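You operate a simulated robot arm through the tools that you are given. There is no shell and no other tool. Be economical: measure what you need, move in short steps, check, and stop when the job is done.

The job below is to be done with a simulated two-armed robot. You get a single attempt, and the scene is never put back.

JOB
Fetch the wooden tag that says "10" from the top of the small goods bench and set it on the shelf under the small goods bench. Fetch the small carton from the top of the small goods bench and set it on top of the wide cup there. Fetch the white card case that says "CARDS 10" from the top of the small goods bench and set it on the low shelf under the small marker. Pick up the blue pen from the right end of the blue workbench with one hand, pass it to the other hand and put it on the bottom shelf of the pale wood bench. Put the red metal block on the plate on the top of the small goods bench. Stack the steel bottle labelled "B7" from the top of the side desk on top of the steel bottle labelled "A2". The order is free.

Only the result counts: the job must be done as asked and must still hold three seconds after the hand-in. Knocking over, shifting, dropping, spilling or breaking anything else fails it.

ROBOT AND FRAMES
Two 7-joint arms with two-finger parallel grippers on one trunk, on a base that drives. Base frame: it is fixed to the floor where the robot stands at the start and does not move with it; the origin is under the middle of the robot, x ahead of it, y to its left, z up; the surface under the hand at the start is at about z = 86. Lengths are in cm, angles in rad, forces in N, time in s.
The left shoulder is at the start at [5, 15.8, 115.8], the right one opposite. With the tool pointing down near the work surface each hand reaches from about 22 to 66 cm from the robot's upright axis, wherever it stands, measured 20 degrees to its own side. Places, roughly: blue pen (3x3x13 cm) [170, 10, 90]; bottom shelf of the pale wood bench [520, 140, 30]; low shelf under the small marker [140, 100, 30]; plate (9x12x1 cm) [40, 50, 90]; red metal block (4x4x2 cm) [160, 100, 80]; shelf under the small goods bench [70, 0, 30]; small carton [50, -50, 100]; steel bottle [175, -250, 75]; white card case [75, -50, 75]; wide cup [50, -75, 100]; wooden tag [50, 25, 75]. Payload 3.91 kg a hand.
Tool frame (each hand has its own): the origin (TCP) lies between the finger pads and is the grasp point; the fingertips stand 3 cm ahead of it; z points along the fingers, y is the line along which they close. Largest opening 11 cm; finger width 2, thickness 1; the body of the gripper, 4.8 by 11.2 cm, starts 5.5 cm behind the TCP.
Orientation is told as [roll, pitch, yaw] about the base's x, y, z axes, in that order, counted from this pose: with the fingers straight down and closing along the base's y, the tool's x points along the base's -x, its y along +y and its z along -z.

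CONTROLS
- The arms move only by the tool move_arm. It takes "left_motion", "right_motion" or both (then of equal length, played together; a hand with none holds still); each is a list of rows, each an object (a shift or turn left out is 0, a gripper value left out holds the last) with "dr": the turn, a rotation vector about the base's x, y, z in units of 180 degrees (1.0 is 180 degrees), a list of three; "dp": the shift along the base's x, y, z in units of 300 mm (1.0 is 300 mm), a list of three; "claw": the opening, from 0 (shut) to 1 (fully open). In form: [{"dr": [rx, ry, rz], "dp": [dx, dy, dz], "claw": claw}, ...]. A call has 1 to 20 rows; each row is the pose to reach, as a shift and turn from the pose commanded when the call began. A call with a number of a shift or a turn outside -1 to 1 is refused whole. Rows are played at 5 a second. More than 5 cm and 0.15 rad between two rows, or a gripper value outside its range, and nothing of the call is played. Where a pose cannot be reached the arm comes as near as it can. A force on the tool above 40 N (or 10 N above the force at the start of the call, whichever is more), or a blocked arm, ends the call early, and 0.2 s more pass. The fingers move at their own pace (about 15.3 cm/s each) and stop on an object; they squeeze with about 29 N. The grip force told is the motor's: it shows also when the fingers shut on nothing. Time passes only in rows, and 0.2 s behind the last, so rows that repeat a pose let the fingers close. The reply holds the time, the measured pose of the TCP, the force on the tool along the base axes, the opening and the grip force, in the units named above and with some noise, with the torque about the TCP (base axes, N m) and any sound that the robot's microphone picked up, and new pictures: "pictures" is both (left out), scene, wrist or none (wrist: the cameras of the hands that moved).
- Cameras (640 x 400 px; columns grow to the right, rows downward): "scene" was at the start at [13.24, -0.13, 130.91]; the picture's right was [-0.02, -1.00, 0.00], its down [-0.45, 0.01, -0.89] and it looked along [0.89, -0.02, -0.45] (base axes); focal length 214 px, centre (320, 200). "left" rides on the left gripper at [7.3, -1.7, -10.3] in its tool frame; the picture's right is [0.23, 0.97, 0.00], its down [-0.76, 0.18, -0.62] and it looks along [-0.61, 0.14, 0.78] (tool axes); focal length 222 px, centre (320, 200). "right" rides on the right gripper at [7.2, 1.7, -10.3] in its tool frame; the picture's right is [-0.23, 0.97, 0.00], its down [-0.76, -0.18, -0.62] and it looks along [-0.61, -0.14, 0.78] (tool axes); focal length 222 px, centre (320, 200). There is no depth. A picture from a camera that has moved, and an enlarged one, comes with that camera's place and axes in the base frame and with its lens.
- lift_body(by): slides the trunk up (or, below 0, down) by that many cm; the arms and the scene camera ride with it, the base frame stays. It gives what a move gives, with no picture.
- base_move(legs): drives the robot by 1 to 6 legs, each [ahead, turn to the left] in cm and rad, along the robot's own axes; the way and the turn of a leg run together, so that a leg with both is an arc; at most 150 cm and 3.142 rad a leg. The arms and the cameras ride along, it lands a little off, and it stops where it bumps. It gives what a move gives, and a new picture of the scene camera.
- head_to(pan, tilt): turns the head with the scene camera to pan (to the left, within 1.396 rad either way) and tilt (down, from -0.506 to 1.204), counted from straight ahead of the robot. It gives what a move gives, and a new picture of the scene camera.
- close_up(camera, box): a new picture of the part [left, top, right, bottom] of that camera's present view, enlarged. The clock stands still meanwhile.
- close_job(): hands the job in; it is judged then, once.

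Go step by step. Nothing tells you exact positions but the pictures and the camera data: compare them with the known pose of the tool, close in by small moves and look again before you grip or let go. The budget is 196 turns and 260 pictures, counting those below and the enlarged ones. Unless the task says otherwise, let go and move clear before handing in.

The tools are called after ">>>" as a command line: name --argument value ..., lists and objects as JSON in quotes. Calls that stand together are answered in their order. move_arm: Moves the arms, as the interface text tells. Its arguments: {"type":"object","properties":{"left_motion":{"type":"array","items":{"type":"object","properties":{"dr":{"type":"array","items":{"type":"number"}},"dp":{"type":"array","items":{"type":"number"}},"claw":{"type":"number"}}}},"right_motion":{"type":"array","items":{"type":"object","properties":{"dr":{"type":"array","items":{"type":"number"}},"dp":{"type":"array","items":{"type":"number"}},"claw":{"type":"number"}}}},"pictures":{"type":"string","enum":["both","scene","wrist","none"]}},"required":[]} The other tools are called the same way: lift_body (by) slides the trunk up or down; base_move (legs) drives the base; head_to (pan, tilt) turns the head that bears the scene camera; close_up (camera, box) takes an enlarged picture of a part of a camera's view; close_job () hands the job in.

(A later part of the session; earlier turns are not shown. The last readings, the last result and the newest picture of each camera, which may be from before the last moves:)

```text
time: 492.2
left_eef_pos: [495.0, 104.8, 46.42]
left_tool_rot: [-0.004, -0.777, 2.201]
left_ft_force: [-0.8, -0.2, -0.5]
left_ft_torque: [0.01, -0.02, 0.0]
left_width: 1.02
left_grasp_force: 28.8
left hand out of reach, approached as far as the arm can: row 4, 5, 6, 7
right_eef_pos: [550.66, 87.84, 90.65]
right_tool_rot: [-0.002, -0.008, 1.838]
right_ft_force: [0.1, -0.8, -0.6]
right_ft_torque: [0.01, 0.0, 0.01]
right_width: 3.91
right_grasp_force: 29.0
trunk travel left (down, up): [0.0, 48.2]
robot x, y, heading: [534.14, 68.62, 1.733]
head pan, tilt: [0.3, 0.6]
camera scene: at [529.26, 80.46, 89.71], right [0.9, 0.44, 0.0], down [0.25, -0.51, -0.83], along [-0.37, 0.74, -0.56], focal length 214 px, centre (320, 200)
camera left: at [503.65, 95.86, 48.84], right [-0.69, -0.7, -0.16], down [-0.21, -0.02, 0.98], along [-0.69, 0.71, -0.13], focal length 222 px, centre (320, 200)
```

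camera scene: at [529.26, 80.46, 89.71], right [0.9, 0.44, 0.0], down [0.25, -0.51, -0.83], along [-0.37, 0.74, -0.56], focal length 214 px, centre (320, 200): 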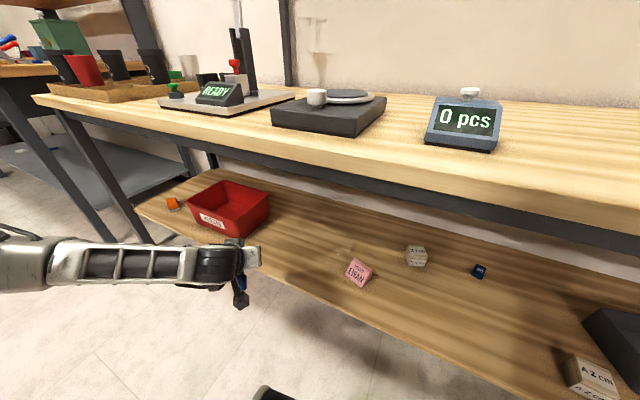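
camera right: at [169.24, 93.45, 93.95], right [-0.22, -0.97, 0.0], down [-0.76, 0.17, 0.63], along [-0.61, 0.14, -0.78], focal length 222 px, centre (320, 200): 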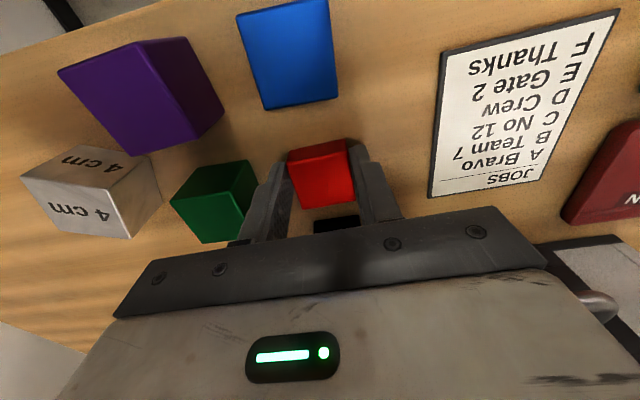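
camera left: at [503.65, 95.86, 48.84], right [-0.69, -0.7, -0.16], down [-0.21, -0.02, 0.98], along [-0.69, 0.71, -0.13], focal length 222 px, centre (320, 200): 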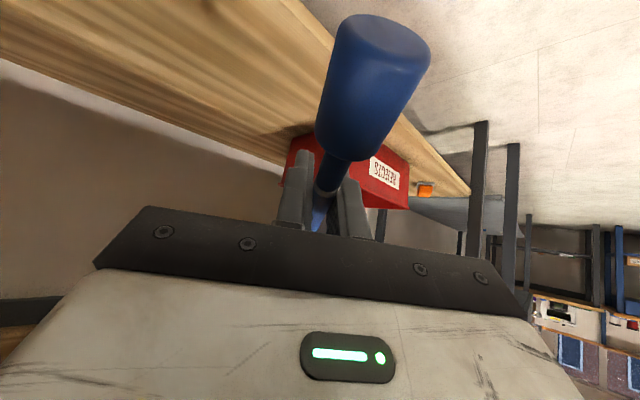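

>>> move_arm --left_motion '[{"dp": [0.02, 0.13, -0.03]}, {"dp": [0.04, 0.26, -0.06]}, {"dp": [0.06, 0.39, -0.1]}, {"dp": [0.08, 0.52, -0.16]}, {"dp": [0.1, 0.63, -0.24]}, {"dp": [0.1, 0.65, -0.33]}]' --pictures "both"

```text
time: 493.6
left_eef_pos: [497.9, 124.39, 36.28]
left_tool_rot: [-0.002, -0.776, 2.2]
left_ft_force: [-0.3, 0.0, 0.0]
left_ft_torque: [0.02, 0.01, 0.0]
left_width: 1.04
left_grasp_force: 29.0
right_eef_pos: [550.79, 87.84, 90.67]
right_tool_rot: [-0.001, -0.009, 1.837]
right_ft_force: [0.3, 0.9, -0.4]
right_ft_torque: [0.02, 0.03, 0.01]
right_width: 3.9
right_grasp_force: 28.7
trunk travel left (down, up): [0.0, 48.2]
robot x, y, heading: [533.63, 68.65, 1.734]
head pan, tilt: [0.3, 0.6]
camera scene: at [529.26, 80.46, 89.71], right [0.9, 0.44, 0.0], down [0.25, -0.51, -0.83], along [-0.37, 0.74, -0.56], focal length 214 px, centre (320, 200)
camera left: at [506.58, 115.39, 38.65], right [-0.69, -0.7, -0.16], down [-0.21, -0.02, 0.98], along [-0.69, 0.71, -0.13], focal length 222 px, centre (320, 200)
```

scene: 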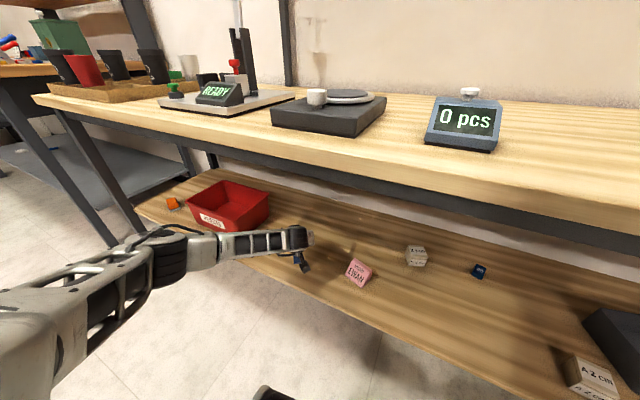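
left: 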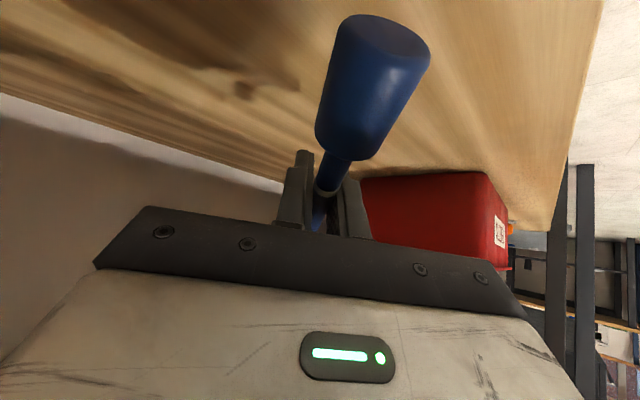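

>>> move_arm --left_motion '[{"dp": [0, 0, -0.04]}, {"dp": [0, 0, -0.08]}, {"dp": [0, 0, -0.1]}]' --pictures "none"

>>> move_arm --left_motion '[{"dp": [0, 0, -0.03]}, {"dp": [0, 0, -0.05]}]' --pictures "wrist"

```text
time: 494.4
left_eef_pos: [498.09, 124.39, 33.5]
left_tool_rot: [-0.005, -0.777, 2.205]
left_ft_force: [0.5, 0.3, -1.0]
left_ft_torque: [0.01, -0.02, 0.03]
left_width: 1.04
left_grasp_force: 29.1
right_eef_pos: [550.89, 87.83, 90.66]
right_tool_rot: [-0.002, -0.009, 1.837]
right_ft_force: [-0.6, 0.9, -0.7]
right_ft_torque: [0.0, 0.01, 0.0]
right_width: 3.93
right_grasp_force: 28.9
trunk travel left (down, up): [0.0, 48.2]
robot x, y, heading: [533.69, 68.4, 1.731]
head pan, tilt: [0.3, 0.6]
```

```text
time: 495.0
left_eef_pos: [498.0, 124.36, 32.0]
left_tool_rot: [-0.002, -0.777, 2.2]
left_ft_force: [0.0, 0.5, 0.3]
left_ft_torque: [0.04, 0.0, -0.01]
left_width: 1.02
left_grasp_force: 29.1
right_eef_pos: [550.88, 87.79, 90.63]
right_tool_rot: [-0.001, -0.009, 1.838]
right_ft_force: [-1.1, 0.3, 0.0]
right_ft_torque: [0.03, 0.04, -0.03]
right_width: 3.91
right_grasp_force: 29.1
trunk travel left (down, up): [0.0, 48.2]
robot x, y, heading: [533.84, 68.83, 1.732]
head pan, tilt: [0.3, 0.6]
camera left: at [506.68, 115.45, 34.38], right [-0.69, -0.7, -0.16], down [-0.21, -0.02, 0.98], along [-0.69, 0.71, -0.13], focal length 222 px, centre (320, 200)
```

left: 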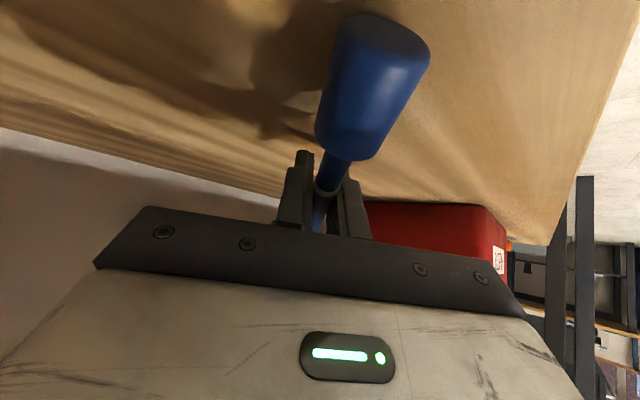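

>>> move_arm --left_motion '[{"dp": [0, 0, -0.03]}, {"dp": [0, 0, -0.05]}]' --pictures "none"

>>> move_arm --left_motion '[{"dp": [0, 0, -0.03]}, {"dp": [0, 0, -0.05]}]' --pictures "wrist"

```text
time: 495.6
left_eef_pos: [497.9, 124.6, 30.86]
left_tool_rot: [-0.006, -0.78, 2.204]
left_ft_force: [-3.6, 4.3, 13.6]
left_ft_torque: [-0.7, -0.5, -0.03]
left_width: 1.04
left_grasp_force: 29.0
right_eef_pos: [550.88, 87.81, 90.62]
right_tool_rot: [0.0, -0.009, 1.838]
right_ft_force: [-1.0, 0.0, -0.2]
right_ft_torque: [-0.01, 0.0, 0.02]
right_width: 3.92
right_grasp_force: 28.9
trunk travel left (down, up): [0.0, 48.2]
robot x, y, heading: [533.6, 68.86, 1.73]
head pan, tilt: [0.3, 0.6]
```

```text
time: 496.0
left_eef_pos: [497.92, 124.95, 30.78]
left_tool_rot: [-0.009, -0.791, 2.204]
left_ft_force: [-0.4, -1.7, 14.9]
left_ft_torque: [-0.62, -0.34, -0.12]
left_width: 1.03
left_grasp_force: 28.7
right_eef_pos: [550.9, 87.72, 90.5]
right_tool_rot: [-0.001, -0.009, 1.838]
right_ft_force: [-0.2, 0.7, -0.9]
right_ft_torque: [-0.02, 0.03, 0.02]
right_width: 3.92
right_grasp_force: 28.9
trunk travel left (down, up): [0.0, 48.2]
robot x, y, heading: [533.56, 68.5, 1.732]
head pan, tilt: [0.3, 0.6]
stopped in row 1 (left hand): the force on the tool passed its limit at 57 N (the readings are from after the stop); the commanded pose is now the measured one
camera left: at [506.64, 115.88, 33.04], right [-0.69, -0.7, -0.17], down [-0.2, -0.03, 0.98], along [-0.69, 0.71, -0.12], focal length 222 px, centre (320, 200)
```

left: 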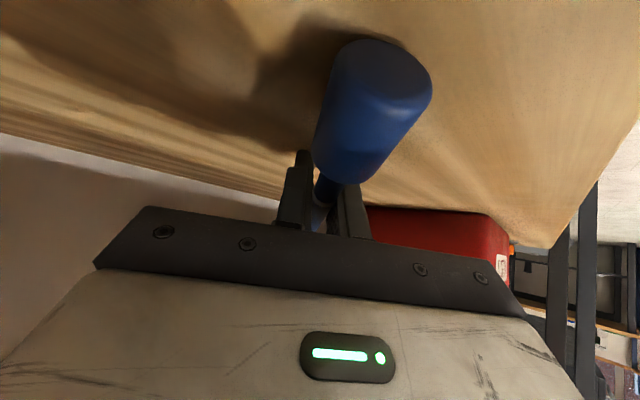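

Cap touches the shelf. Level the pen by pitching back and lowering, so it won't drop or roll.

>>> move_arm --left_motion '[{"dp": [-0.004, 0.006, -0.015], "dr": [-0.03, -0.022, 0]}, {"dp": [-0.008, 0.011, -0.035], "dr": [-0.06, -0.044, 0]}, {"dp": [-0.012, 0.016, -0.055], "dr": [-0.089, -0.065, 0]}]' --pictures "wrist"

```text
time: 496.4
left_eef_pos: [497.58, 125.65, 30.97]
left_tool_rot: [-0.01, -0.668, 2.207]
left_ft_force: [0.0, -0.9, 16.3]
left_ft_torque: [0.05, 0.19, 0.2]
left_width: 1.05
left_grasp_force: 29.1
right_eef_pos: [551.02, 87.71, 90.68]
right_tool_rot: [-0.001, -0.009, 1.838]
right_ft_force: [-0.4, -0.7, -0.9]
right_ft_torque: [-0.02, 0.01, 0.01]
right_width: 3.95
right_grasp_force: 29.1
trunk travel left (down, up): [0.0, 48.2]
robot x, y, heading: [533.58, 68.46, 1.732]
head pan, tilt: [0.3, 0.6]
stopped in row 2 (left hand): the force on the tool passed its limit at 48 N (the readings are from after the stop); the commanded pose is now the measured one
camera left: at [506.15, 116.84, 34.68], right [-0.68, -0.72, -0.15], down [-0.27, 0.06, 0.96], along [-0.68, 0.69, -0.24], focal length 222 px, centre (320, 200)
```

left: 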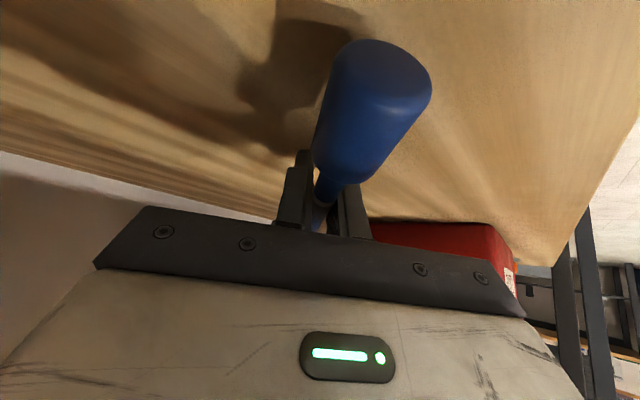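

Fingertips touch the shelf (z≈28); the pen is nearly flat. Release gently.

>>> move_arm --left_motion '[{"dp": [0, 0, 0.008], "dr": [0, 0, 0]}, {"dp": [0, 0, 0.008], "claw": 0.15}, {"dp": [0, 0, 0.008], "claw": 0.25}, {"dp": [0, 0, 0.008], "claw": 0.35}, {"dp": [0, 0, 0.008], "claw": 0.35}]' --pictures "wrist"

```text
time: 497.6
left_eef_pos: [497.88, 125.26, 31.01]
left_tool_rot: [-0.013, -0.663, 2.205]
left_ft_force: [13.7, 0.7, 20.1]
left_ft_torque: [-0.01, 0.04, 0.01]
left_width: 3.28
left_grasp_force: 0.0
right_eef_pos: [550.95, 87.61, 90.7]
right_tool_rot: [0.0, -0.01, 1.839]
right_ft_force: [-0.1, -0.5, 0.3]
right_ft_torque: [0.02, -0.01, 0.02]
right_width: 3.91
right_grasp_force: 28.5
trunk travel left (down, up): [0.0, 48.2]
robot x, y, heading: [534.17, 68.58, 1.733]
head pan, tilt: [0.3, 0.6]
camera left: at [506.4, 116.62, 34.77], right [-0.68, -0.72, -0.15], down [-0.28, 0.07, 0.96], along [-0.68, 0.7, -0.24], focal length 222 px, centre (320, 200)
```

left: 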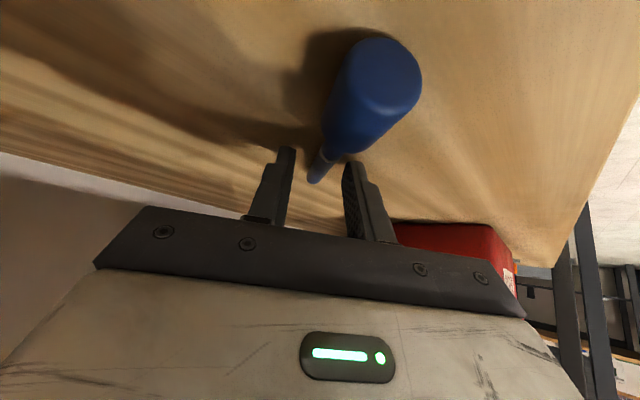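

Pen is down. Lift the hand straight up first, then back out.

>>> move_arm --left_motion '[{"dp": [0, 0, 0.04]}, {"dp": [0, 0, 0.12]}, {"dp": [0, 0, 0.22]}, {"dp": [0.0, -0.06, 0.32], "dr": [0.015, 0.01, 0]}, {"dp": [0.0, -0.18, 0.38], "dr": [0.03, 0.02, 0]}, {"dp": [-0.02, -0.32, 0.42], "dr": [0.035, 0.025, 0]}, {"dp": [-0.04, -0.46, 0.48], "dr": [0.035, 0.025, 0]}, {"dp": [-0.07, -0.6, 0.52], "dr": [0.035, 0.025, 0]}, {"dp": [-0.08, -0.68, 0.55], "dr": [0.035, 0.025, 0]}]' --pictures "both"

```text
time: 499.6
left_eef_pos: [495.21, 104.6, 47.31]
left_tool_rot: [-0.009, -0.797, 2.206]
left_ft_force: [-0.4, -0.8, -0.3]
left_ft_torque: [-0.01, 0.01, 0.01]
left_width: 3.86
left_grasp_force: 0.0
right_eef_pos: [550.81, 87.84, 90.56]
right_tool_rot: [-0.002, -0.008, 1.84]
right_ft_force: [0.5, 0.2, -0.8]
right_ft_torque: [-0.01, 0.01, -0.02]
right_width: 3.91
right_grasp_force: 28.7
trunk travel left (down, up): [0.0, 48.2]
robot x, y, heading: [533.7, 68.52, 1.727]
head pan, tilt: [0.3, 0.6]
camera scene: at [529.25, 80.44, 89.71], right [0.9, 0.44, 0.0], down [0.25, -0.51, -0.83], along [-0.37, 0.74, -0.56], focal length 214 px, centre (320, 200)
camera left: at [503.99, 95.63, 49.52], right [-0.69, -0.7, -0.17], down [-0.2, -0.04, 0.98], along [-0.69, 0.71, -0.11], focal length 222 px, centre (320, 200)
```

scene: 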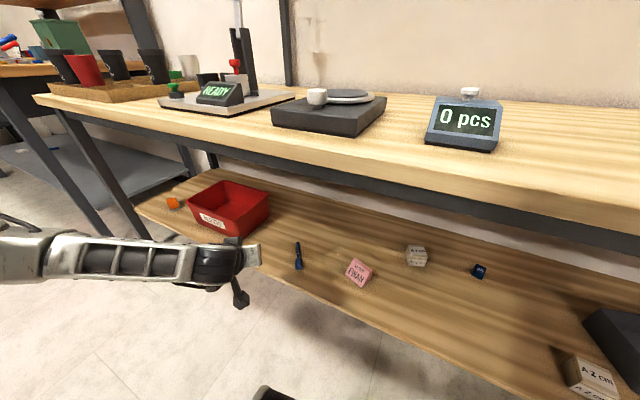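
left: 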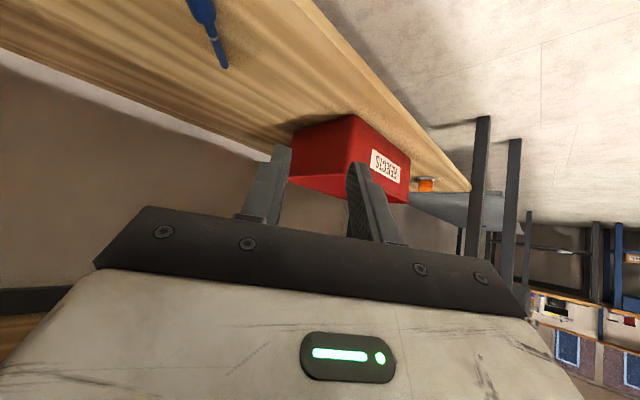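

Pen rests on the bottom shelf. Raise everything and drive to the side desk for the bottles (saving pictures now).

>>> move_arm --left_motion '[{"dp": [0.02, -0.07, 0.1], "dr": [-0.025, -0.018, 0]}, {"dp": [0.04, -0.14, 0.2], "dr": [-0.05, -0.037, 0]}, {"dp": [0.06, -0.22, 0.3], "dr": [-0.076, -0.055, 0]}, {"dp": [0.08, -0.3, 0.4], "dr": [-0.101, -0.073, 0]}, {"dp": [0.1, -0.37, 0.5], "dr": [-0.126, -0.092, 0]}, {"dp": [0.11, -0.42, 0.6], "dr": [-0.151, -0.11, 0]}, {"dp": [0.12, -0.44, 0.7], "dr": [-0.177, -0.129, 0]}, {"dp": [0.13, -0.44, 0.82], "dr": [-0.205, -0.149, 0]}, {"dp": [0.13, -0.44, 0.95], "dr": [-0.205, -0.149, 0]}]' --pictures "none"

>>> lift_body --by 38

>>> base_move --legs '[[-8, 0], [0, 1.51], [150, 0], [148, 0], [0, 1.336], [118, 0]]'

```text
time: 501.6
left_eef_pos: [499.11, 91.89, 75.38]
left_tool_rot: [0.004, 0.021, 2.205]
left_ft_force: [-0.3, -1.8, 6.7]
left_ft_torque: [0.18, 0.0, 0.02]
left_width: 3.86
left_grasp_force: 0.1
right_eef_pos: [550.77, 87.78, 90.63]
right_tool_rot: [-0.002, -0.009, 1.838]
right_ft_force: [0.2, 0.1, -0.8]
right_ft_torque: [-0.02, -0.02, -0.01]
right_width: 3.93
right_grasp_force: 28.4
trunk travel left (down, up): [0.0, 48.2]
robot x, y, heading: [533.8, 68.24, 1.73]
head pan, tilt: [0.3, 0.6]
```

```text
time: 505.3
left_eef_pos: [499.11, 91.88, 113.76]
left_tool_rot: [-0.005, 0.0, 2.203]
left_ft_force: [0.2, -0.3, 0.6]
left_ft_torque: [0.03, 0.02, 0.04]
left_width: 3.84
left_grasp_force: 0.1
right_eef_pos: [550.84, 87.83, 128.58]
right_tool_rot: [-0.002, -0.01, 1.839]
right_ft_force: [0.2, -0.1, -1.2]
right_ft_torque: [-0.01, 0.04, -0.01]
right_width: 3.91
right_grasp_force: 28.7
trunk travel left (down, up): [-38.0, 10.2]
robot x, y, heading: [533.64, 68.68, 1.733]
head pan, tilt: [0.3, 0.6]
```

```text
time: 533.0
left_eef_pos: [250.4, -117.74, 113.78]
left_tool_rot: [-0.004, -0.001, -1.22]
left_ft_force: [-0.7, 0.5, 0.7]
left_ft_torque: [0.01, 0.02, 0.04]
left_width: 3.84
left_grasp_force: 0.0
right_eef_pos: [201.65, -99.48, 128.65]
right_tool_rot: [-0.002, -0.007, -1.586]
right_ft_force: [-0.3, -0.8, -0.9]
right_ft_torque: [0.01, -0.02, 0.01]
right_width: 3.93
right_grasp_force: 29.3
trunk travel left (down, up): [-38.0, 10.2]
robot x, y, heading: [223.43, -85.58, -1.695]
head pan, tilt: [0.3, 0.6]
camera scene: at [224.67, -98.29, 127.71], right [-0.98, -0.18, 0.0], down [-0.1, 0.56, -0.82], along [0.15, -0.81, -0.57], focal length 214 px, centre (320, 200)
```

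scene: 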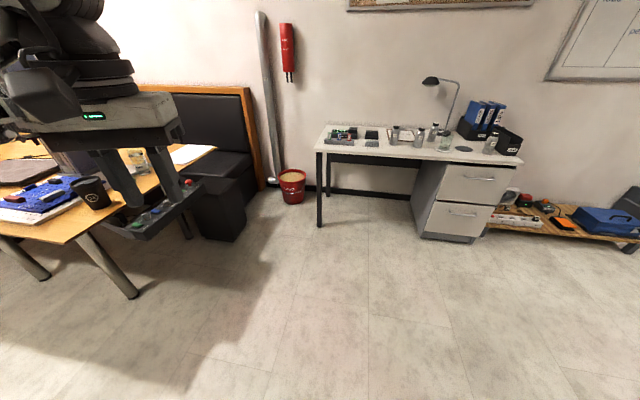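

>>> close_up --camera "scene" --box '[380, 100, 524, 190]'

```text
4.44 times, centred on (452, 145) of scene
camera zoom: at [224.67, -98.29, 127.71], right [-0.98, -0.18, 0.0], down [-0.1, 0.56, -0.82], along [0.15, -0.81, -0.57], focal length 953 px, centre (-267, 444)
```

zoom: 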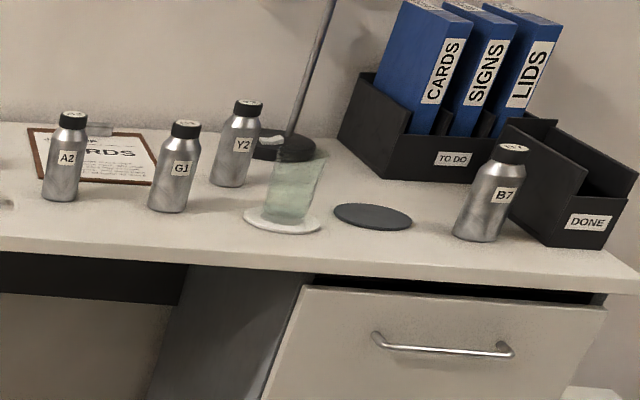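

Labels read: A2 at ≈[200, -250], B7 at ≈[143, -243]; bottles ~13 cm tall. Drive to [172, -198] and face B7.

>>> base_move --legs '[[0, -0.305], [122, 0], [0, -0.5]]'

>>> close_up --camera "scene" --box '[160, 100, 480, 300]'

```text
time: 541.6
left_eef_pos: [167.18, -237.64, 113.8]
left_tool_rot: [-0.005, -0.001, -2.041]
left_ft_force: [0.6, -0.1, 0.0]
left_ft_torque: [0.02, -0.01, 0.01]
left_width: 3.84
left_grasp_force: 0.0
right_eef_pos: [147.31, -189.6, 128.55]
right_tool_rot: [-0.001, -0.007, -2.406]
right_ft_force: [0.6, -0.5, -1.5]
right_ft_torque: [-0.04, -0.04, 0.0]
right_width: 3.93
right_grasp_force: 28.2
trunk travel left (down, up): [-38.0, 10.2]
robot x, y, heading: [171.76, -195.96, -2.509]
head pan, tilt: [0.3, 0.6]
camera scene: at [163.86, -205.48, 127.71], right [-0.8, 0.6, 0.0], down [0.34, 0.45, -0.83], along [-0.49, -0.66, -0.56], focal length 214 px, centre (320, 200)
```

scene: 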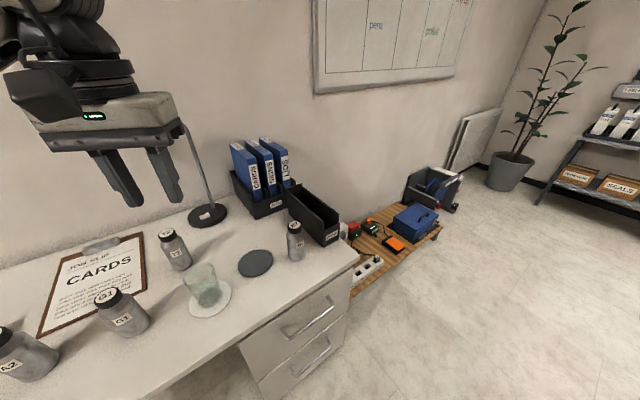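

```text
2.00 times, centred on (320, 200) of scene
camera zoom: at [163.86, -205.48, 127.71], right [-0.8, 0.6, 0.0], down [0.34, 0.45, -0.83], along [-0.49, -0.66, -0.56], focal length 429 px, centre (320, 200)
```

zoom: 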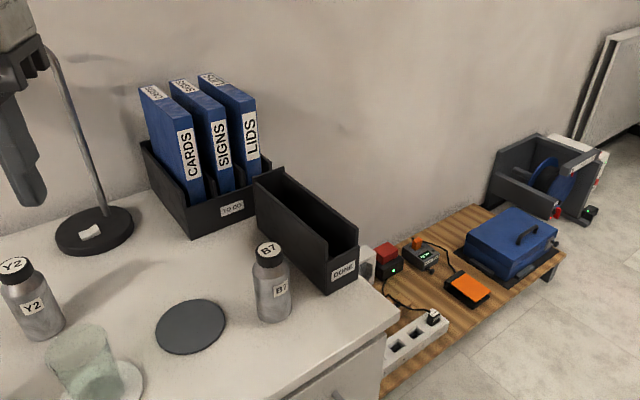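

B7 at ≈[142.3, -246.9], top z≈88. Move the left hand above it, fingers parallel to the DONE box wall.

>>> move_arm --left_motion '[{"dp": [-0.13, -0.04, 0], "dr": [0, 0, -0.02], "claw": 1}, {"dp": [-0.26, -0.08, 0], "dr": [0, 0, -0.04]}, {"dp": [-0.39, -0.13, 0], "dr": [0, 0, -0.06]}, {"dp": [-0.52, -0.18, -0.03], "dr": [0, 0, -0.08]}, {"dp": [-0.65, -0.23, -0.07], "dr": [0, 0, -0.1]}, {"dp": [-0.75, -0.28, -0.14], "dr": [0, 0, -0.127]}, {"dp": [-0.83, -0.31, -0.25], "dr": [0, 0, -0.127]}, {"dp": [-0.83, -0.31, -0.36], "dr": [0, 0, -0.127]}]' --pictures "wrist"

```text
time: 543.4
left_eef_pos: [142.18, -246.78, 102.87]
left_tool_rot: [-0.003, 0.001, -2.44]
left_ft_force: [-0.2, -0.9, 0.0]
left_ft_torque: [0.0, 0.04, 0.02]
left_width: 10.98
left_grasp_force: 0.0
right_eef_pos: [147.4, -189.64, 128.66]
right_tool_rot: [-0.003, -0.006, -2.407]
right_ft_force: [0.4, 0.0, -0.4]
right_ft_torque: [0.01, 0.01, 0.0]
right_width: 3.91
right_grasp_force: 28.9
trunk travel left (down, up): [-38.0, 10.2]
robot x, y, heading: [172.73, -196.12, -2.514]
head pan, tilt: [0.3, 0.6]
camera left: at [146.69, -240.79, 113.35], right [0.8, -0.6, 0.0], down [-0.47, -0.63, 0.62], along [-0.37, -0.5, -0.78], focal length 222 px, centre (320, 200)
```

left: 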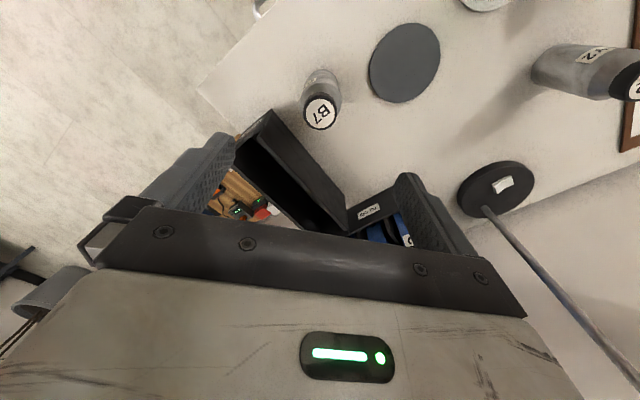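

>>> move_arm --left_motion '[{"dp": [0, -0.005, -0.13], "claw": 0.85}, {"dp": [0, -0.007, -0.27], "claw": 0.82}, {"dp": [0, -0.007, -0.4]}, {"dp": [0, -0.007, -0.5]}, {"dp": [0, -0.007, -0.58]}, {"dp": [0, -0.007, -0.635]}, {"dp": [0, -0.007, -0.635], "claw": 0}, {"dp": [0, -0.007, -0.635], "claw": 0}, {"dp": [0, -0.007, -0.635], "claw": 0}]' --pictures "wrist"

```text
time: 545.4
left_eef_pos: [142.39, -247.23, 83.93]
left_tool_rot: [-0.005, 0.0, -2.439]
left_ft_force: [-0.9, -0.5, -0.7]
left_ft_torque: [-0.03, 0.03, 0.01]
left_width: 5.23
left_grasp_force: 29.2
right_eef_pos: [147.35, -189.51, 128.65]
right_tool_rot: [-0.002, -0.007, -2.406]
right_ft_force: [-0.8, 0.2, -0.8]
right_ft_torque: [-0.02, 0.01, 0.0]
right_width: 3.93
right_grasp_force: 29.4
trunk travel left (down, up): [-38.0, 10.2]
robot x, y, heading: [172.44, -196.06, -2.512]
head pan, tilt: [0.3, 0.6]
camera left: at [146.88, -241.19, 94.44], right [0.8, -0.6, 0.0], down [-0.46, -0.63, 0.62], along [-0.37, -0.5, -0.78], focal length 222 px, centre (320, 200)
```

left: 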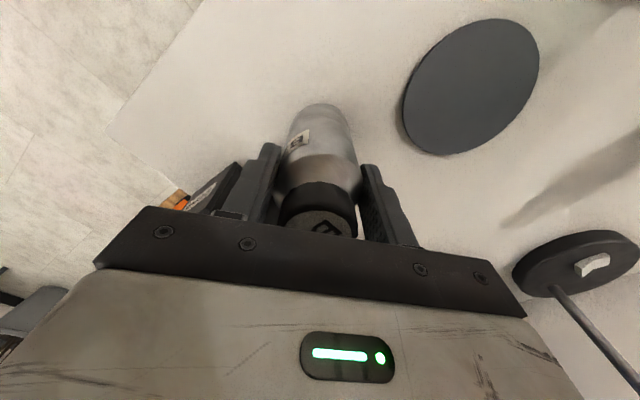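

B7 gripped (5.2 cm). Lift, retract a bit to clear the lamp, and turn toward A2.

>>> move_arm --left_motion '[{"dp": [0, 0, 0.04]}, {"dp": [0, 0, 0.14]}, {"dp": [0, 0, 0.28]}, {"dp": [0, 0, 0.42]}, {"dp": [0, 0, 0.56]}, {"dp": [0.02, 0.03, 0.68]}, {"dp": [0.08, 0.13, 0.76]}, {"dp": [0.14, 0.24, 0.8]}, {"dp": [0.2, 0.35, 0.8]}, {"dp": [0.25, 0.43, 0.8]}]' --pictures "none"

>>> base_move --legs '[[0, 1.07]]'

>>> close_up --camera "scene" --box '[160, 120, 480, 320]'

```text
time: 547.6
left_eef_pos: [149.8, -234.46, 108.0]
left_tool_rot: [-0.005, -0.001, -2.436]
left_ft_force: [0.5, -0.2, -1.5]
left_ft_torque: [-0.02, 0.02, 0.01]
left_width: 5.25
left_grasp_force: 29.5
right_eef_pos: [147.26, -189.62, 128.59]
right_tool_rot: [-0.003, -0.008, -2.404]
right_ft_force: [-0.2, -0.2, -0.7]
right_ft_torque: [0.02, -0.02, -0.01]
right_width: 3.92
right_grasp_force: 29.2
trunk travel left (down, up): [-38.0, 10.2]
robot x, y, heading: [171.84, -196.12, -2.513]
head pan, tilt: [0.3, 0.6]
```

```text
time: 550.7
left_eef_pos: [194.32, -234.52, 107.91]
left_tool_rot: [-0.004, 0.001, -1.385]
left_ft_force: [-0.3, -0.3, -1.0]
left_ft_torque: [-0.01, 0.03, 0.02]
left_width: 5.25
left_grasp_force: 29.3
right_eef_pos: [154.43, -214.56, 128.55]
right_tool_rot: [-0.001, -0.007, -1.35]
right_ft_force: [-0.2, 0.6, -0.7]
right_ft_torque: [0.0, -0.02, 0.02]
right_width: 3.93
right_grasp_force: 29.0
trunk travel left (down, up): [-38.0, 10.2]
robot x, y, heading: [172.52, -195.99, -1.456]
head pan, tilt: [0.3, 0.6]
camera scene: at [176.41, -208.14, 127.71], right [-0.92, -0.4, 0.0], down [-0.23, 0.52, -0.82], along [0.33, -0.76, -0.57], focal length 214 px, centre (320, 200)
```

scene: 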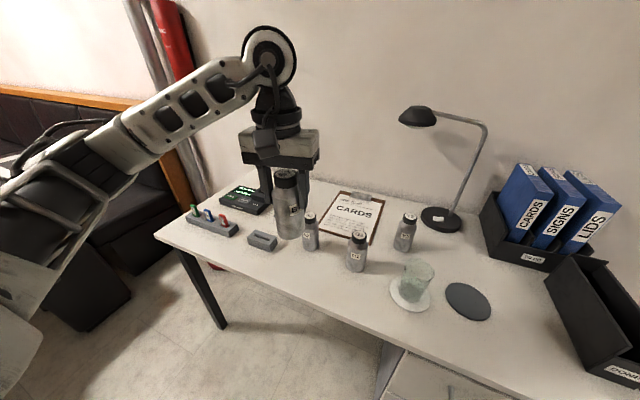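

```text
2.00 times, centred on (320, 220) of scene
camera zoom: at [176.41, -208.14, 127.71], right [-0.92, -0.4, 0.0], down [-0.23, 0.52, -0.82], along [0.33, -0.76, -0.57], focal length 429 px, centre (320, 160)
```

zoom: 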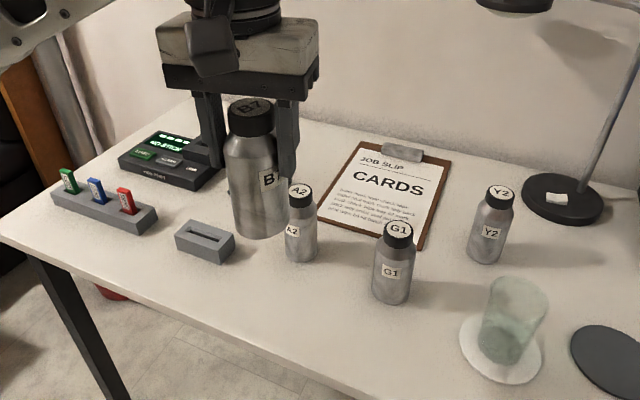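

A2 at ≈[199, -252.6]. Bring B7 over it with ~3–4 cm clearance and check.

>>> move_arm --left_motion '[{"dp": [0.03, -0.12, 0]}, {"dp": [0.06, -0.24, 0]}, {"dp": [0.09, -0.36, 0]}, {"dp": [0.12, -0.48, -0.03]}, {"dp": [0.157, -0.603, -0.1]}, {"dp": [0.157, -0.603, -0.2]}]' --pictures "wrist"

>>> close_up --camera "scene" --box '[240, 150, 400, 270]'

```text
time: 552.1
left_eef_pos: [199.2, -252.86, 101.78]
left_tool_rot: [-0.003, -0.001, -1.386]
left_ft_force: [0.6, 0.3, -2.0]
left_ft_torque: [-0.02, 0.0, 0.0]
left_width: 5.26
left_grasp_force: 29.1
right_eef_pos: [154.54, -214.62, 128.6]
right_tool_rot: [-0.003, -0.007, -1.35]
right_ft_force: [0.5, 0.2, 0.1]
right_ft_torque: [0.02, 0.0, 0.04]
right_width: 3.92
right_grasp_force: 29.4
trunk travel left (down, up): [-38.0, 10.2]
robot x, y, heading: [172.42, -196.13, -1.456]
head pan, tilt: [0.3, 0.6]
camera left: at [196.32, -245.99, 112.21], right [0.92, 0.4, 0.0], down [0.32, -0.72, 0.62], along [0.25, -0.57, -0.78], focal length 222 px, centre (320, 200)
```

left: 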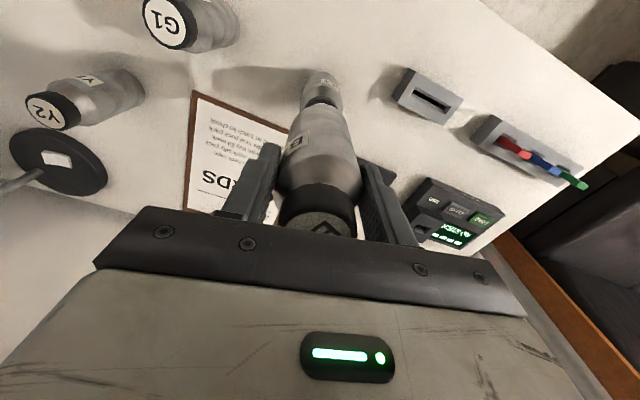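

```text
3.33 times, centred on (320, 210) of scene
camera zoom: at [176.44, -208.14, 127.71], right [-0.92, -0.4, 0.0], down [-0.23, 0.52, -0.82], along [0.33, -0.76, -0.57], focal length 715 px, centre (320, 167)
```

zoom: 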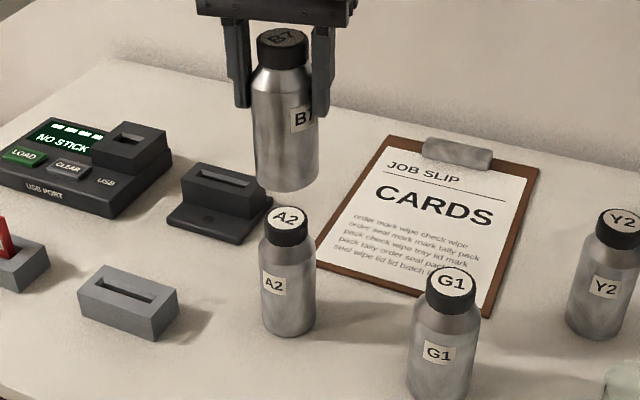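

Offset only ~0.6 cm. Correct and lower gently to contact.

>>> move_arm --left_motion '[{"dp": [0.008, -0.018, -0.03]}, {"dp": [0.008, -0.018, -0.08]}, {"dp": [0.008, -0.018, -0.125]}, {"dp": [0.008, -0.018, -0.14]}]' --pictures "none"

>>> close_up --camera "scene" --box '[280, 160, 376, 250]'

```text
time: 553.1
left_eef_pos: [199.29, -253.3, 97.83]
left_tool_rot: [-0.006, 0.001, -1.385]
left_ft_force: [0.2, 0.1, -2.0]
left_ft_torque: [0.04, -0.01, 0.02]
left_width: 5.28
left_grasp_force: 29.0
right_eef_pos: [154.28, -214.72, 128.57]
right_tool_rot: [-0.002, -0.008, -1.35]
right_ft_force: [-1.0, 0.1, -1.1]
right_ft_torque: [0.0, 0.01, 0.03]
right_width: 3.93
right_grasp_force: 28.7
trunk travel left (down, up): [-38.0, 10.2]
robot x, y, heading: [171.97, -196.11, -1.461]
head pan, tilt: [0.3, 0.6]
```

```text
4.44 times, centred on (328, 205) of scene
camera zoom: at [176.4, -208.14, 127.71], right [-0.92, -0.4, 0.0], down [-0.23, 0.52, -0.82], along [0.33, -0.76, -0.57], focal length 953 px, centre (284, 178)
```

zoom: 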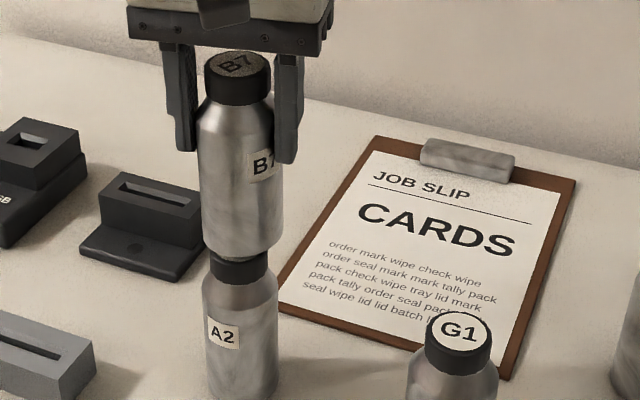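

>>> move_arm --left_motion '[{"dp": [0, 0, -0.008]}, {"dp": [0, 0, -0.016]}]' --pictures "none"

>>> move_arm --left_motion '[{"dp": [0, 0, -0.008]}, {"dp": [0, 0, -0.014]}]' --pictures "none"

```text
time: 553.7
left_eef_pos: [199.43, -253.3, 97.33]
left_tool_rot: [-0.006, 0.001, -1.383]
left_ft_force: [1.0, -0.2, -2.2]
left_ft_torque: [0.02, -0.01, 0.01]
left_width: 5.22
left_grasp_force: 28.9
right_eef_pos: [154.28, -214.6, 128.67]
right_tool_rot: [-0.001, -0.007, -1.351]
right_ft_force: [-0.1, -0.7, -0.9]
right_ft_torque: [0.02, 0.0, 0.04]
right_width: 3.9
right_grasp_force: 29.0
trunk travel left (down, up): [-38.0, 10.2]
robot x, y, heading: [172.5, -195.79, -1.462]
head pan, tilt: [0.3, 0.6]
```

```text
time: 554.3
left_eef_pos: [199.4, -253.26, 97.09]
left_tool_rot: [-0.006, -0.002, -1.383]
left_ft_force: [1.5, -0.3, 4.6]
left_ft_torque: [-0.04, -0.29, -0.02]
left_width: 5.22
left_grasp_force: 29.0
right_eef_pos: [154.29, -214.5, 128.6]
right_tool_rot: [-0.001, -0.009, -1.351]
right_ft_force: [0.1, -0.6, 0.0]
right_ft_torque: [0.02, 0.01, 0.01]
right_width: 3.93
right_grasp_force: 28.4
trunk travel left (down, up): [-38.0, 10.2]
robot x, y, heading: [172.16, -195.67, -1.456]
head pan, tilt: [0.3, 0.6]
```

Contact at the predicted height. Settle a touch and release slowly.

>>> move_arm --left_motion '[{"dp": [0, 0, -0.004]}, {"dp": [0, 0, -0.004], "claw": 0.5}, {"dp": [0, 0, -0.004], "claw": 0.53}, {"dp": [0, 0, -0.004], "claw": 0.6}, {"dp": [0, 0, -0.004], "claw": 0.75}, {"dp": [0, 0, -0.004], "claw": 0.75}]' --pictures "none"

>>> close_up --camera "scene" --box '[280, 160, 376, 250]'

```text
time: 555.7
left_eef_pos: [199.33, -253.25, 96.67]
left_tool_rot: [-0.004, 0.0, -1.385]
left_ft_force: [0.5, 0.2, -0.6]
left_ft_torque: [-0.01, 0.02, -0.02]
left_width: 8.23
left_grasp_force: 0.0
right_eef_pos: [154.28, -214.7, 128.53]
right_tool_rot: [-0.002, -0.007, -1.351]
right_ft_force: [-0.5, 0.3, -0.7]
right_ft_torque: [-0.04, 0.02, 0.03]
right_width: 3.88
right_grasp_force: 29.3
trunk travel left (down, up): [-38.0, 10.2]
robot x, y, heading: [172.05, -195.98, -1.454]
head pan, tilt: [0.3, 0.6]
```

```text
4.44 times, centred on (328, 205) of scene
camera zoom: at [176.39, -208.13, 127.71], right [-0.92, -0.4, 0.0], down [-0.23, 0.52, -0.83], along [0.33, -0.76, -0.56], focal length 953 px, centre (284, 178)
```

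zoom: 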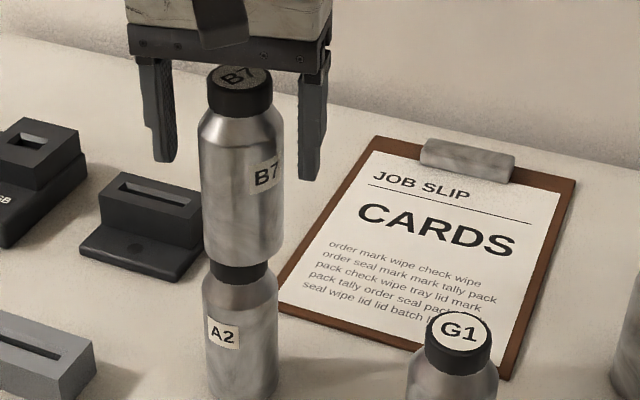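

B7 stands upright on A2. Raise the hand straight up slowly and retract.

>>> move_arm --left_motion '[{"dp": [0, 0, 0.05]}, {"dp": [0, 0, 0.12]}, {"dp": [0, 0, 0.2]}, {"dp": [0, 0, 0.3]}, {"dp": [0, 0, 0.4]}, {"dp": [0, 0, 0.5]}, {"dp": [0, 0.1, 0.58]}, {"dp": [-0.04, 0.22, 0.58]}, {"dp": [-0.08, 0.34, 0.58]}, {"dp": [-0.12, 0.46, 0.58]}]' --pictures "scene"

```text
time: 557.9
left_eef_pos: [195.78, -239.3, 114.38]
left_tool_rot: [-0.004, 0.001, -1.384]
left_ft_force: [0.1, 0.1, 0.4]
left_ft_torque: [-0.02, -0.01, 0.02]
left_width: 8.25
left_grasp_force: 0.1
right_eef_pos: [154.27, -214.58, 128.63]
right_tool_rot: [-0.002, -0.009, -1.351]
right_ft_force: [-0.1, -0.1, -0.2]
right_ft_torque: [0.01, 0.01, 0.01]
right_width: 3.93
right_grasp_force: 29.0
trunk travel left (down, up): [-38.0, 10.2]
robot x, y, heading: [172.45, -196.03, -1.453]
head pan, tilt: [0.3, 0.6]
camera scene: at [176.39, -208.08, 127.72], right [-0.92, -0.4, 0.0], down [-0.23, 0.52, -0.83], along [0.33, -0.76, -0.56], focal length 214 px, centre (320, 200)
```

scene: 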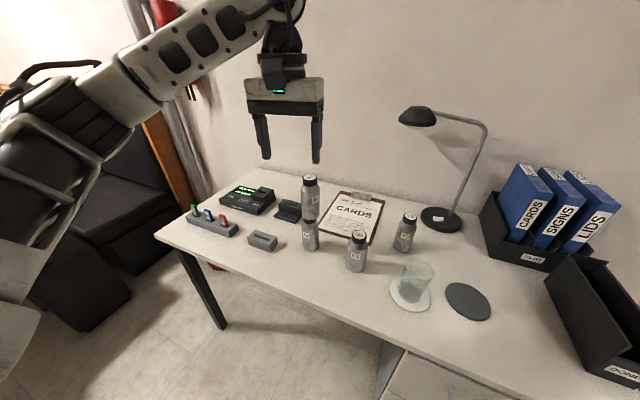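

Stack is stable. Now back to the small goods bench with the red block.

>>> base_move --legs '[[-15, 0], [0, -1.881], [110, 0], [104, 0], [0, -1.378], [100, 0]]'

```text
time: 582.0
left_eef_pos: [-60.07, 5.71, 114.26]
left_tool_rot: [-0.006, 0.0, 1.65]
left_ft_force: [0.6, 0.2, -1.1]
left_ft_torque: [0.03, 0.01, -0.01]
left_width: 8.27
left_grasp_force: 0.0
right_eef_pos: [-21.57, -23.49, 128.59]
right_tool_rot: [-0.004, -0.006, 1.684]
right_ft_force: [-0.1, 0.8, -0.7]
right_ft_torque: [0.0, 0.03, 0.03]
right_width: 3.9
right_grasp_force: 28.9
trunk travel left (down, up): [-38.0, 10.2]
robot x, y, heading: [-41.47, -39.92, 1.574]
head pan, tilt: [0.3, 0.6]
camera scene: at [-44.02, -27.5, 127.71], right [0.95, 0.3, 0.0], down [0.17, -0.54, -0.82], along [-0.25, 0.79, -0.57], focal length 214 px, centre (320, 200)
```

scene: 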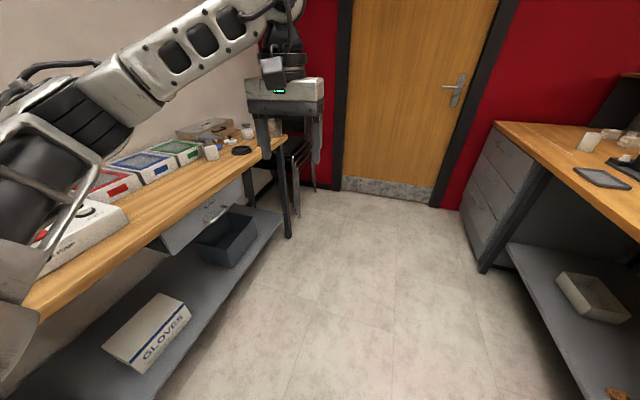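

>>> base_move --legs '[[100, 0], [0, -1.571], [38, 0]]'

>>> head_to --pan -0.2 --tilt 0.9

```text
time: 593.1
left_eef_pos: [42.58, 72.91, 114.33]
left_tool_rot: [-0.004, 0.001, 0.03]
left_ft_force: [0.2, -0.2, -0.3]
left_ft_torque: [-0.01, 0.02, 0.03]
left_width: 8.25
left_grasp_force: 0.0
right_eef_pos: [11.51, 35.81, 128.55]
right_tool_rot: [-0.002, -0.008, 0.064]
right_ft_force: [0.4, -0.9, -0.6]
right_ft_torque: [-0.03, 0.03, 0.01]
right_width: 3.91
right_grasp_force: 28.6
trunk travel left (down, up): [-38.0, 10.2]
robot x, y, heading: [-3.96, 56.49, -0.043]
head pan, tilt: [0.3, 0.6]
camera scene: at [8.72, 58.69, 127.7], right [0.25, -0.97, 0.0], down [-0.55, -0.14, -0.82], along [0.8, 0.21, -0.57], focal length 214 px, centre (320, 200)
```

scene: 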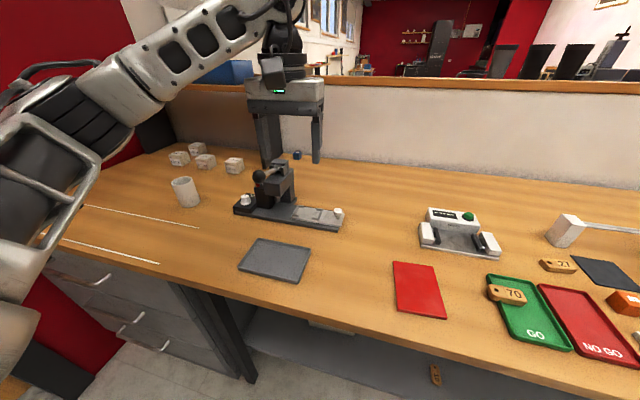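

```text
time: 594.0
left_eef_pos: [42.4, 72.94, 114.32]
left_tool_rot: [-0.005, 0.001, 0.029]
left_ft_force: [0.1, 0.2, -0.1]
left_ft_torque: [0.0, -0.01, 0.0]
left_width: 8.24
left_grasp_force: 0.1
right_eef_pos: [11.38, 35.83, 128.59]
right_tool_rot: [-0.002, -0.01, 0.063]
right_ft_force: [0.3, -1.3, -0.9]
right_ft_torque: [0.05, -0.01, 0.01]
right_width: 3.92
right_grasp_force: 29.6
trunk travel left (down, up): [-38.0, 10.2]
robot x, y, heading: [-3.96, 56.63, -0.041]
head pan, tilt: [-0.201, 0.901]
camera scene: at [7.46, 54.63, 125.23], right [-0.24, -0.97, 0.0], down [-0.76, 0.19, -0.62], along [0.6, -0.15, -0.78], focal length 214 px, centre (320, 200)
```

scene: 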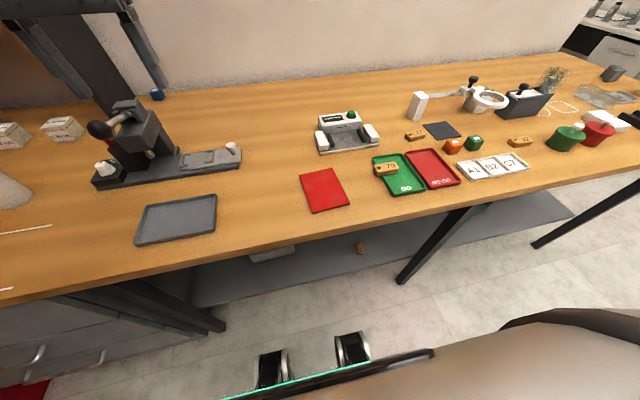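

The red plate is at ≈[40, 46.2]. Bring the block over it with the right hand.

>>> move_arm --right_motion '[{"dp": [0.1, 0.035, 0]}, {"dp": [0.2, 0.07, -0.03]}, {"dp": [0.3, 0.1, -0.08]}, {"dp": [0.4, 0.14, -0.15]}, {"dp": [0.5, 0.18, -0.23]}, {"dp": [0.6, 0.22, -0.32]}, {"dp": [0.7, 0.26, -0.41]}, {"dp": [0.8, 0.3, -0.5]}, {"dp": [0.88, 0.33, -0.6]}, {"dp": [0.953, 0.347, -0.7]}, {"dp": [0.953, 0.347, -0.8]}]' --pictures "wrist"

```text
time: 596.4
left_eef_pos: [42.44, 72.93, 114.26]
left_tool_rot: [-0.004, 0.0, 0.029]
left_ft_force: [-0.4, 0.4, 0.2]
left_ft_torque: [0.0, -0.02, 0.0]
left_width: 8.27
left_grasp_force: 0.0
right_eef_pos: [39.99, 46.31, 104.61]
right_tool_rot: [0.0, -0.009, 0.064]
right_ft_force: [0.0, -0.1, -0.8]
right_ft_torque: [-0.02, 0.0, -0.03]
right_width: 3.91
right_grasp_force: 29.4
trunk travel left (down, up): [-38.0, 10.2]
robot x, y, heading: [-3.95, 56.52, -0.043]
head pan, tilt: [-0.201, 0.901]
camera right: at [32.8, 47.6, 114.83], right [0.16, 0.99, 0.0], down [0.77, -0.13, 0.63], along [0.62, -0.1, -0.78], focal length 222 px, centre (320, 200)
```

right: 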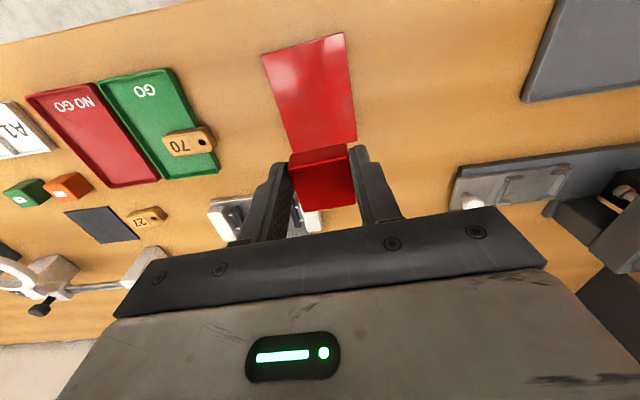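

>>> move_arm --right_motion '[{"dp": [0, -0.013, -0.14]}, {"dp": [0, -0.013, -0.28]}, {"dp": [0, -0.013, -0.4]}, {"dp": [0, -0.013, -0.455]}]' --pictures "none"

>>> move_arm --right_motion '[{"dp": [0, 0, -0.015]}, {"dp": [0, 0, -0.03]}]' --pictures "none"

```text
time: 597.4
left_eef_pos: [42.57, 72.93, 114.44]
left_tool_rot: [-0.004, 0.0, 0.029]
left_ft_force: [0.6, 0.4, 0.1]
left_ft_torque: [-0.01, 0.01, 0.02]
left_width: 8.27
left_grasp_force: 0.0
right_eef_pos: [39.96, 45.92, 90.83]
right_tool_rot: [-0.002, -0.008, 0.063]
right_ft_force: [-0.6, 0.2, -0.9]
right_ft_torque: [-0.01, 0.0, 0.02]
right_width: 3.91
right_grasp_force: 29.4
trunk travel left (down, up): [-38.0, 10.2]
robot x, y, heading: [-3.91, 57.01, -0.043]
head pan, tilt: [-0.201, 0.901]
```

```text
time: 598.0
left_eef_pos: [42.49, 72.97, 114.5]
left_tool_rot: [-0.006, -0.001, 0.033]
left_ft_force: [-0.2, -0.7, -0.2]
left_ft_torque: [0.0, -0.02, 0.02]
left_width: 8.25
left_grasp_force: 0.1
right_eef_pos: [40.19, 46.04, 90.14]
right_tool_rot: [0.0, -0.012, 0.064]
right_ft_force: [-0.2, -0.5, 18.3]
right_ft_torque: [-0.02, -0.11, -0.02]
right_width: 3.95
right_grasp_force: 29.2
trunk travel left (down, up): [-38.0, 10.2]
robot x, y, heading: [-4.02, 56.48, -0.045]
head pan, tilt: [-0.201, 0.901]
```

Contact with the plate. Release and lift away.

>>> move_arm --right_motion '[{"dp": [0, 0, 0.012], "claw": 0.4}, {"dp": [0, 0, 0.012], "claw": 0.5}, {"dp": [0, 0, 0.012], "claw": 0.55}, {"dp": [0, 0, 0.06]}, {"dp": [0, 0, 0.18]}, {"dp": [0, 0, 0.33]}, {"dp": [0, 0, 0.48]}, {"dp": [-0.05, -0.03, 0.62]}, {"dp": [-0.16, -0.08, 0.7]}, {"dp": [-0.28, -0.14, 0.75]}]' --pictures "scene"

>>> close_up --camera "scene" --box '[240, 130, 400, 270]'

```text
time: 600.2
left_eef_pos: [42.38, 72.97, 114.43]
left_tool_rot: [-0.006, 0.001, 0.03]
left_ft_force: [-0.1, 0.9, 0.7]
left_ft_torque: [0.03, 0.05, -0.02]
left_width: 8.26
left_grasp_force: 0.1
right_eef_pos: [31.67, 41.64, 112.67]
right_tool_rot: [-0.001, -0.01, 0.065]
right_ft_force: [-0.7, 0.2, 0.4]
right_ft_torque: [0.02, -0.02, 0.01]
right_width: 6.06
right_grasp_force: 0.1
trunk travel left (down, up): [-38.0, 10.2]
robot x, y, heading: [-4.0, 56.26, -0.039]
head pan, tilt: [-0.201, 0.901]
camera scene: at [7.4, 54.59, 125.24], right [-0.24, -0.97, 0.0], down [-0.76, 0.19, -0.62], along [0.6, -0.15, -0.78], focal length 214 px, centre (320, 200)
```

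scene: 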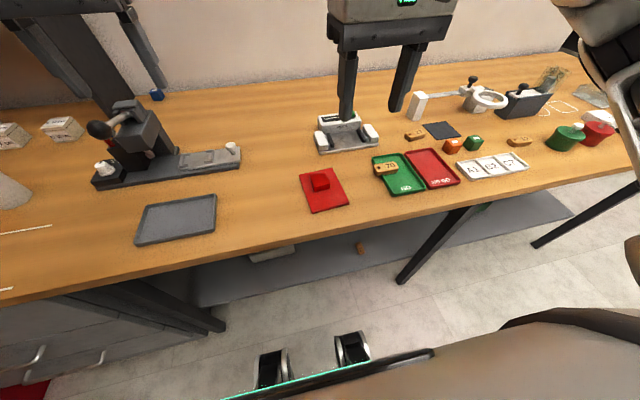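

```text
2.86 times, centred on (320, 200) of scene
camera zoom: at [7.4, 54.59, 125.24], right [-0.24, -0.97, 0.0], down [-0.76, 0.19, -0.62], along [0.6, -0.15, -0.78], focal length 613 px, centre (320, 200)
```

zoom: 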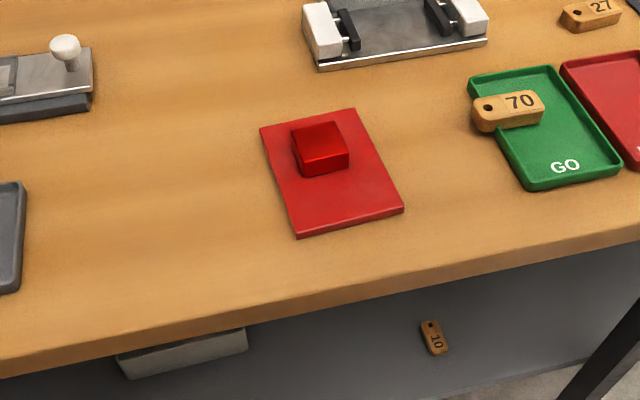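

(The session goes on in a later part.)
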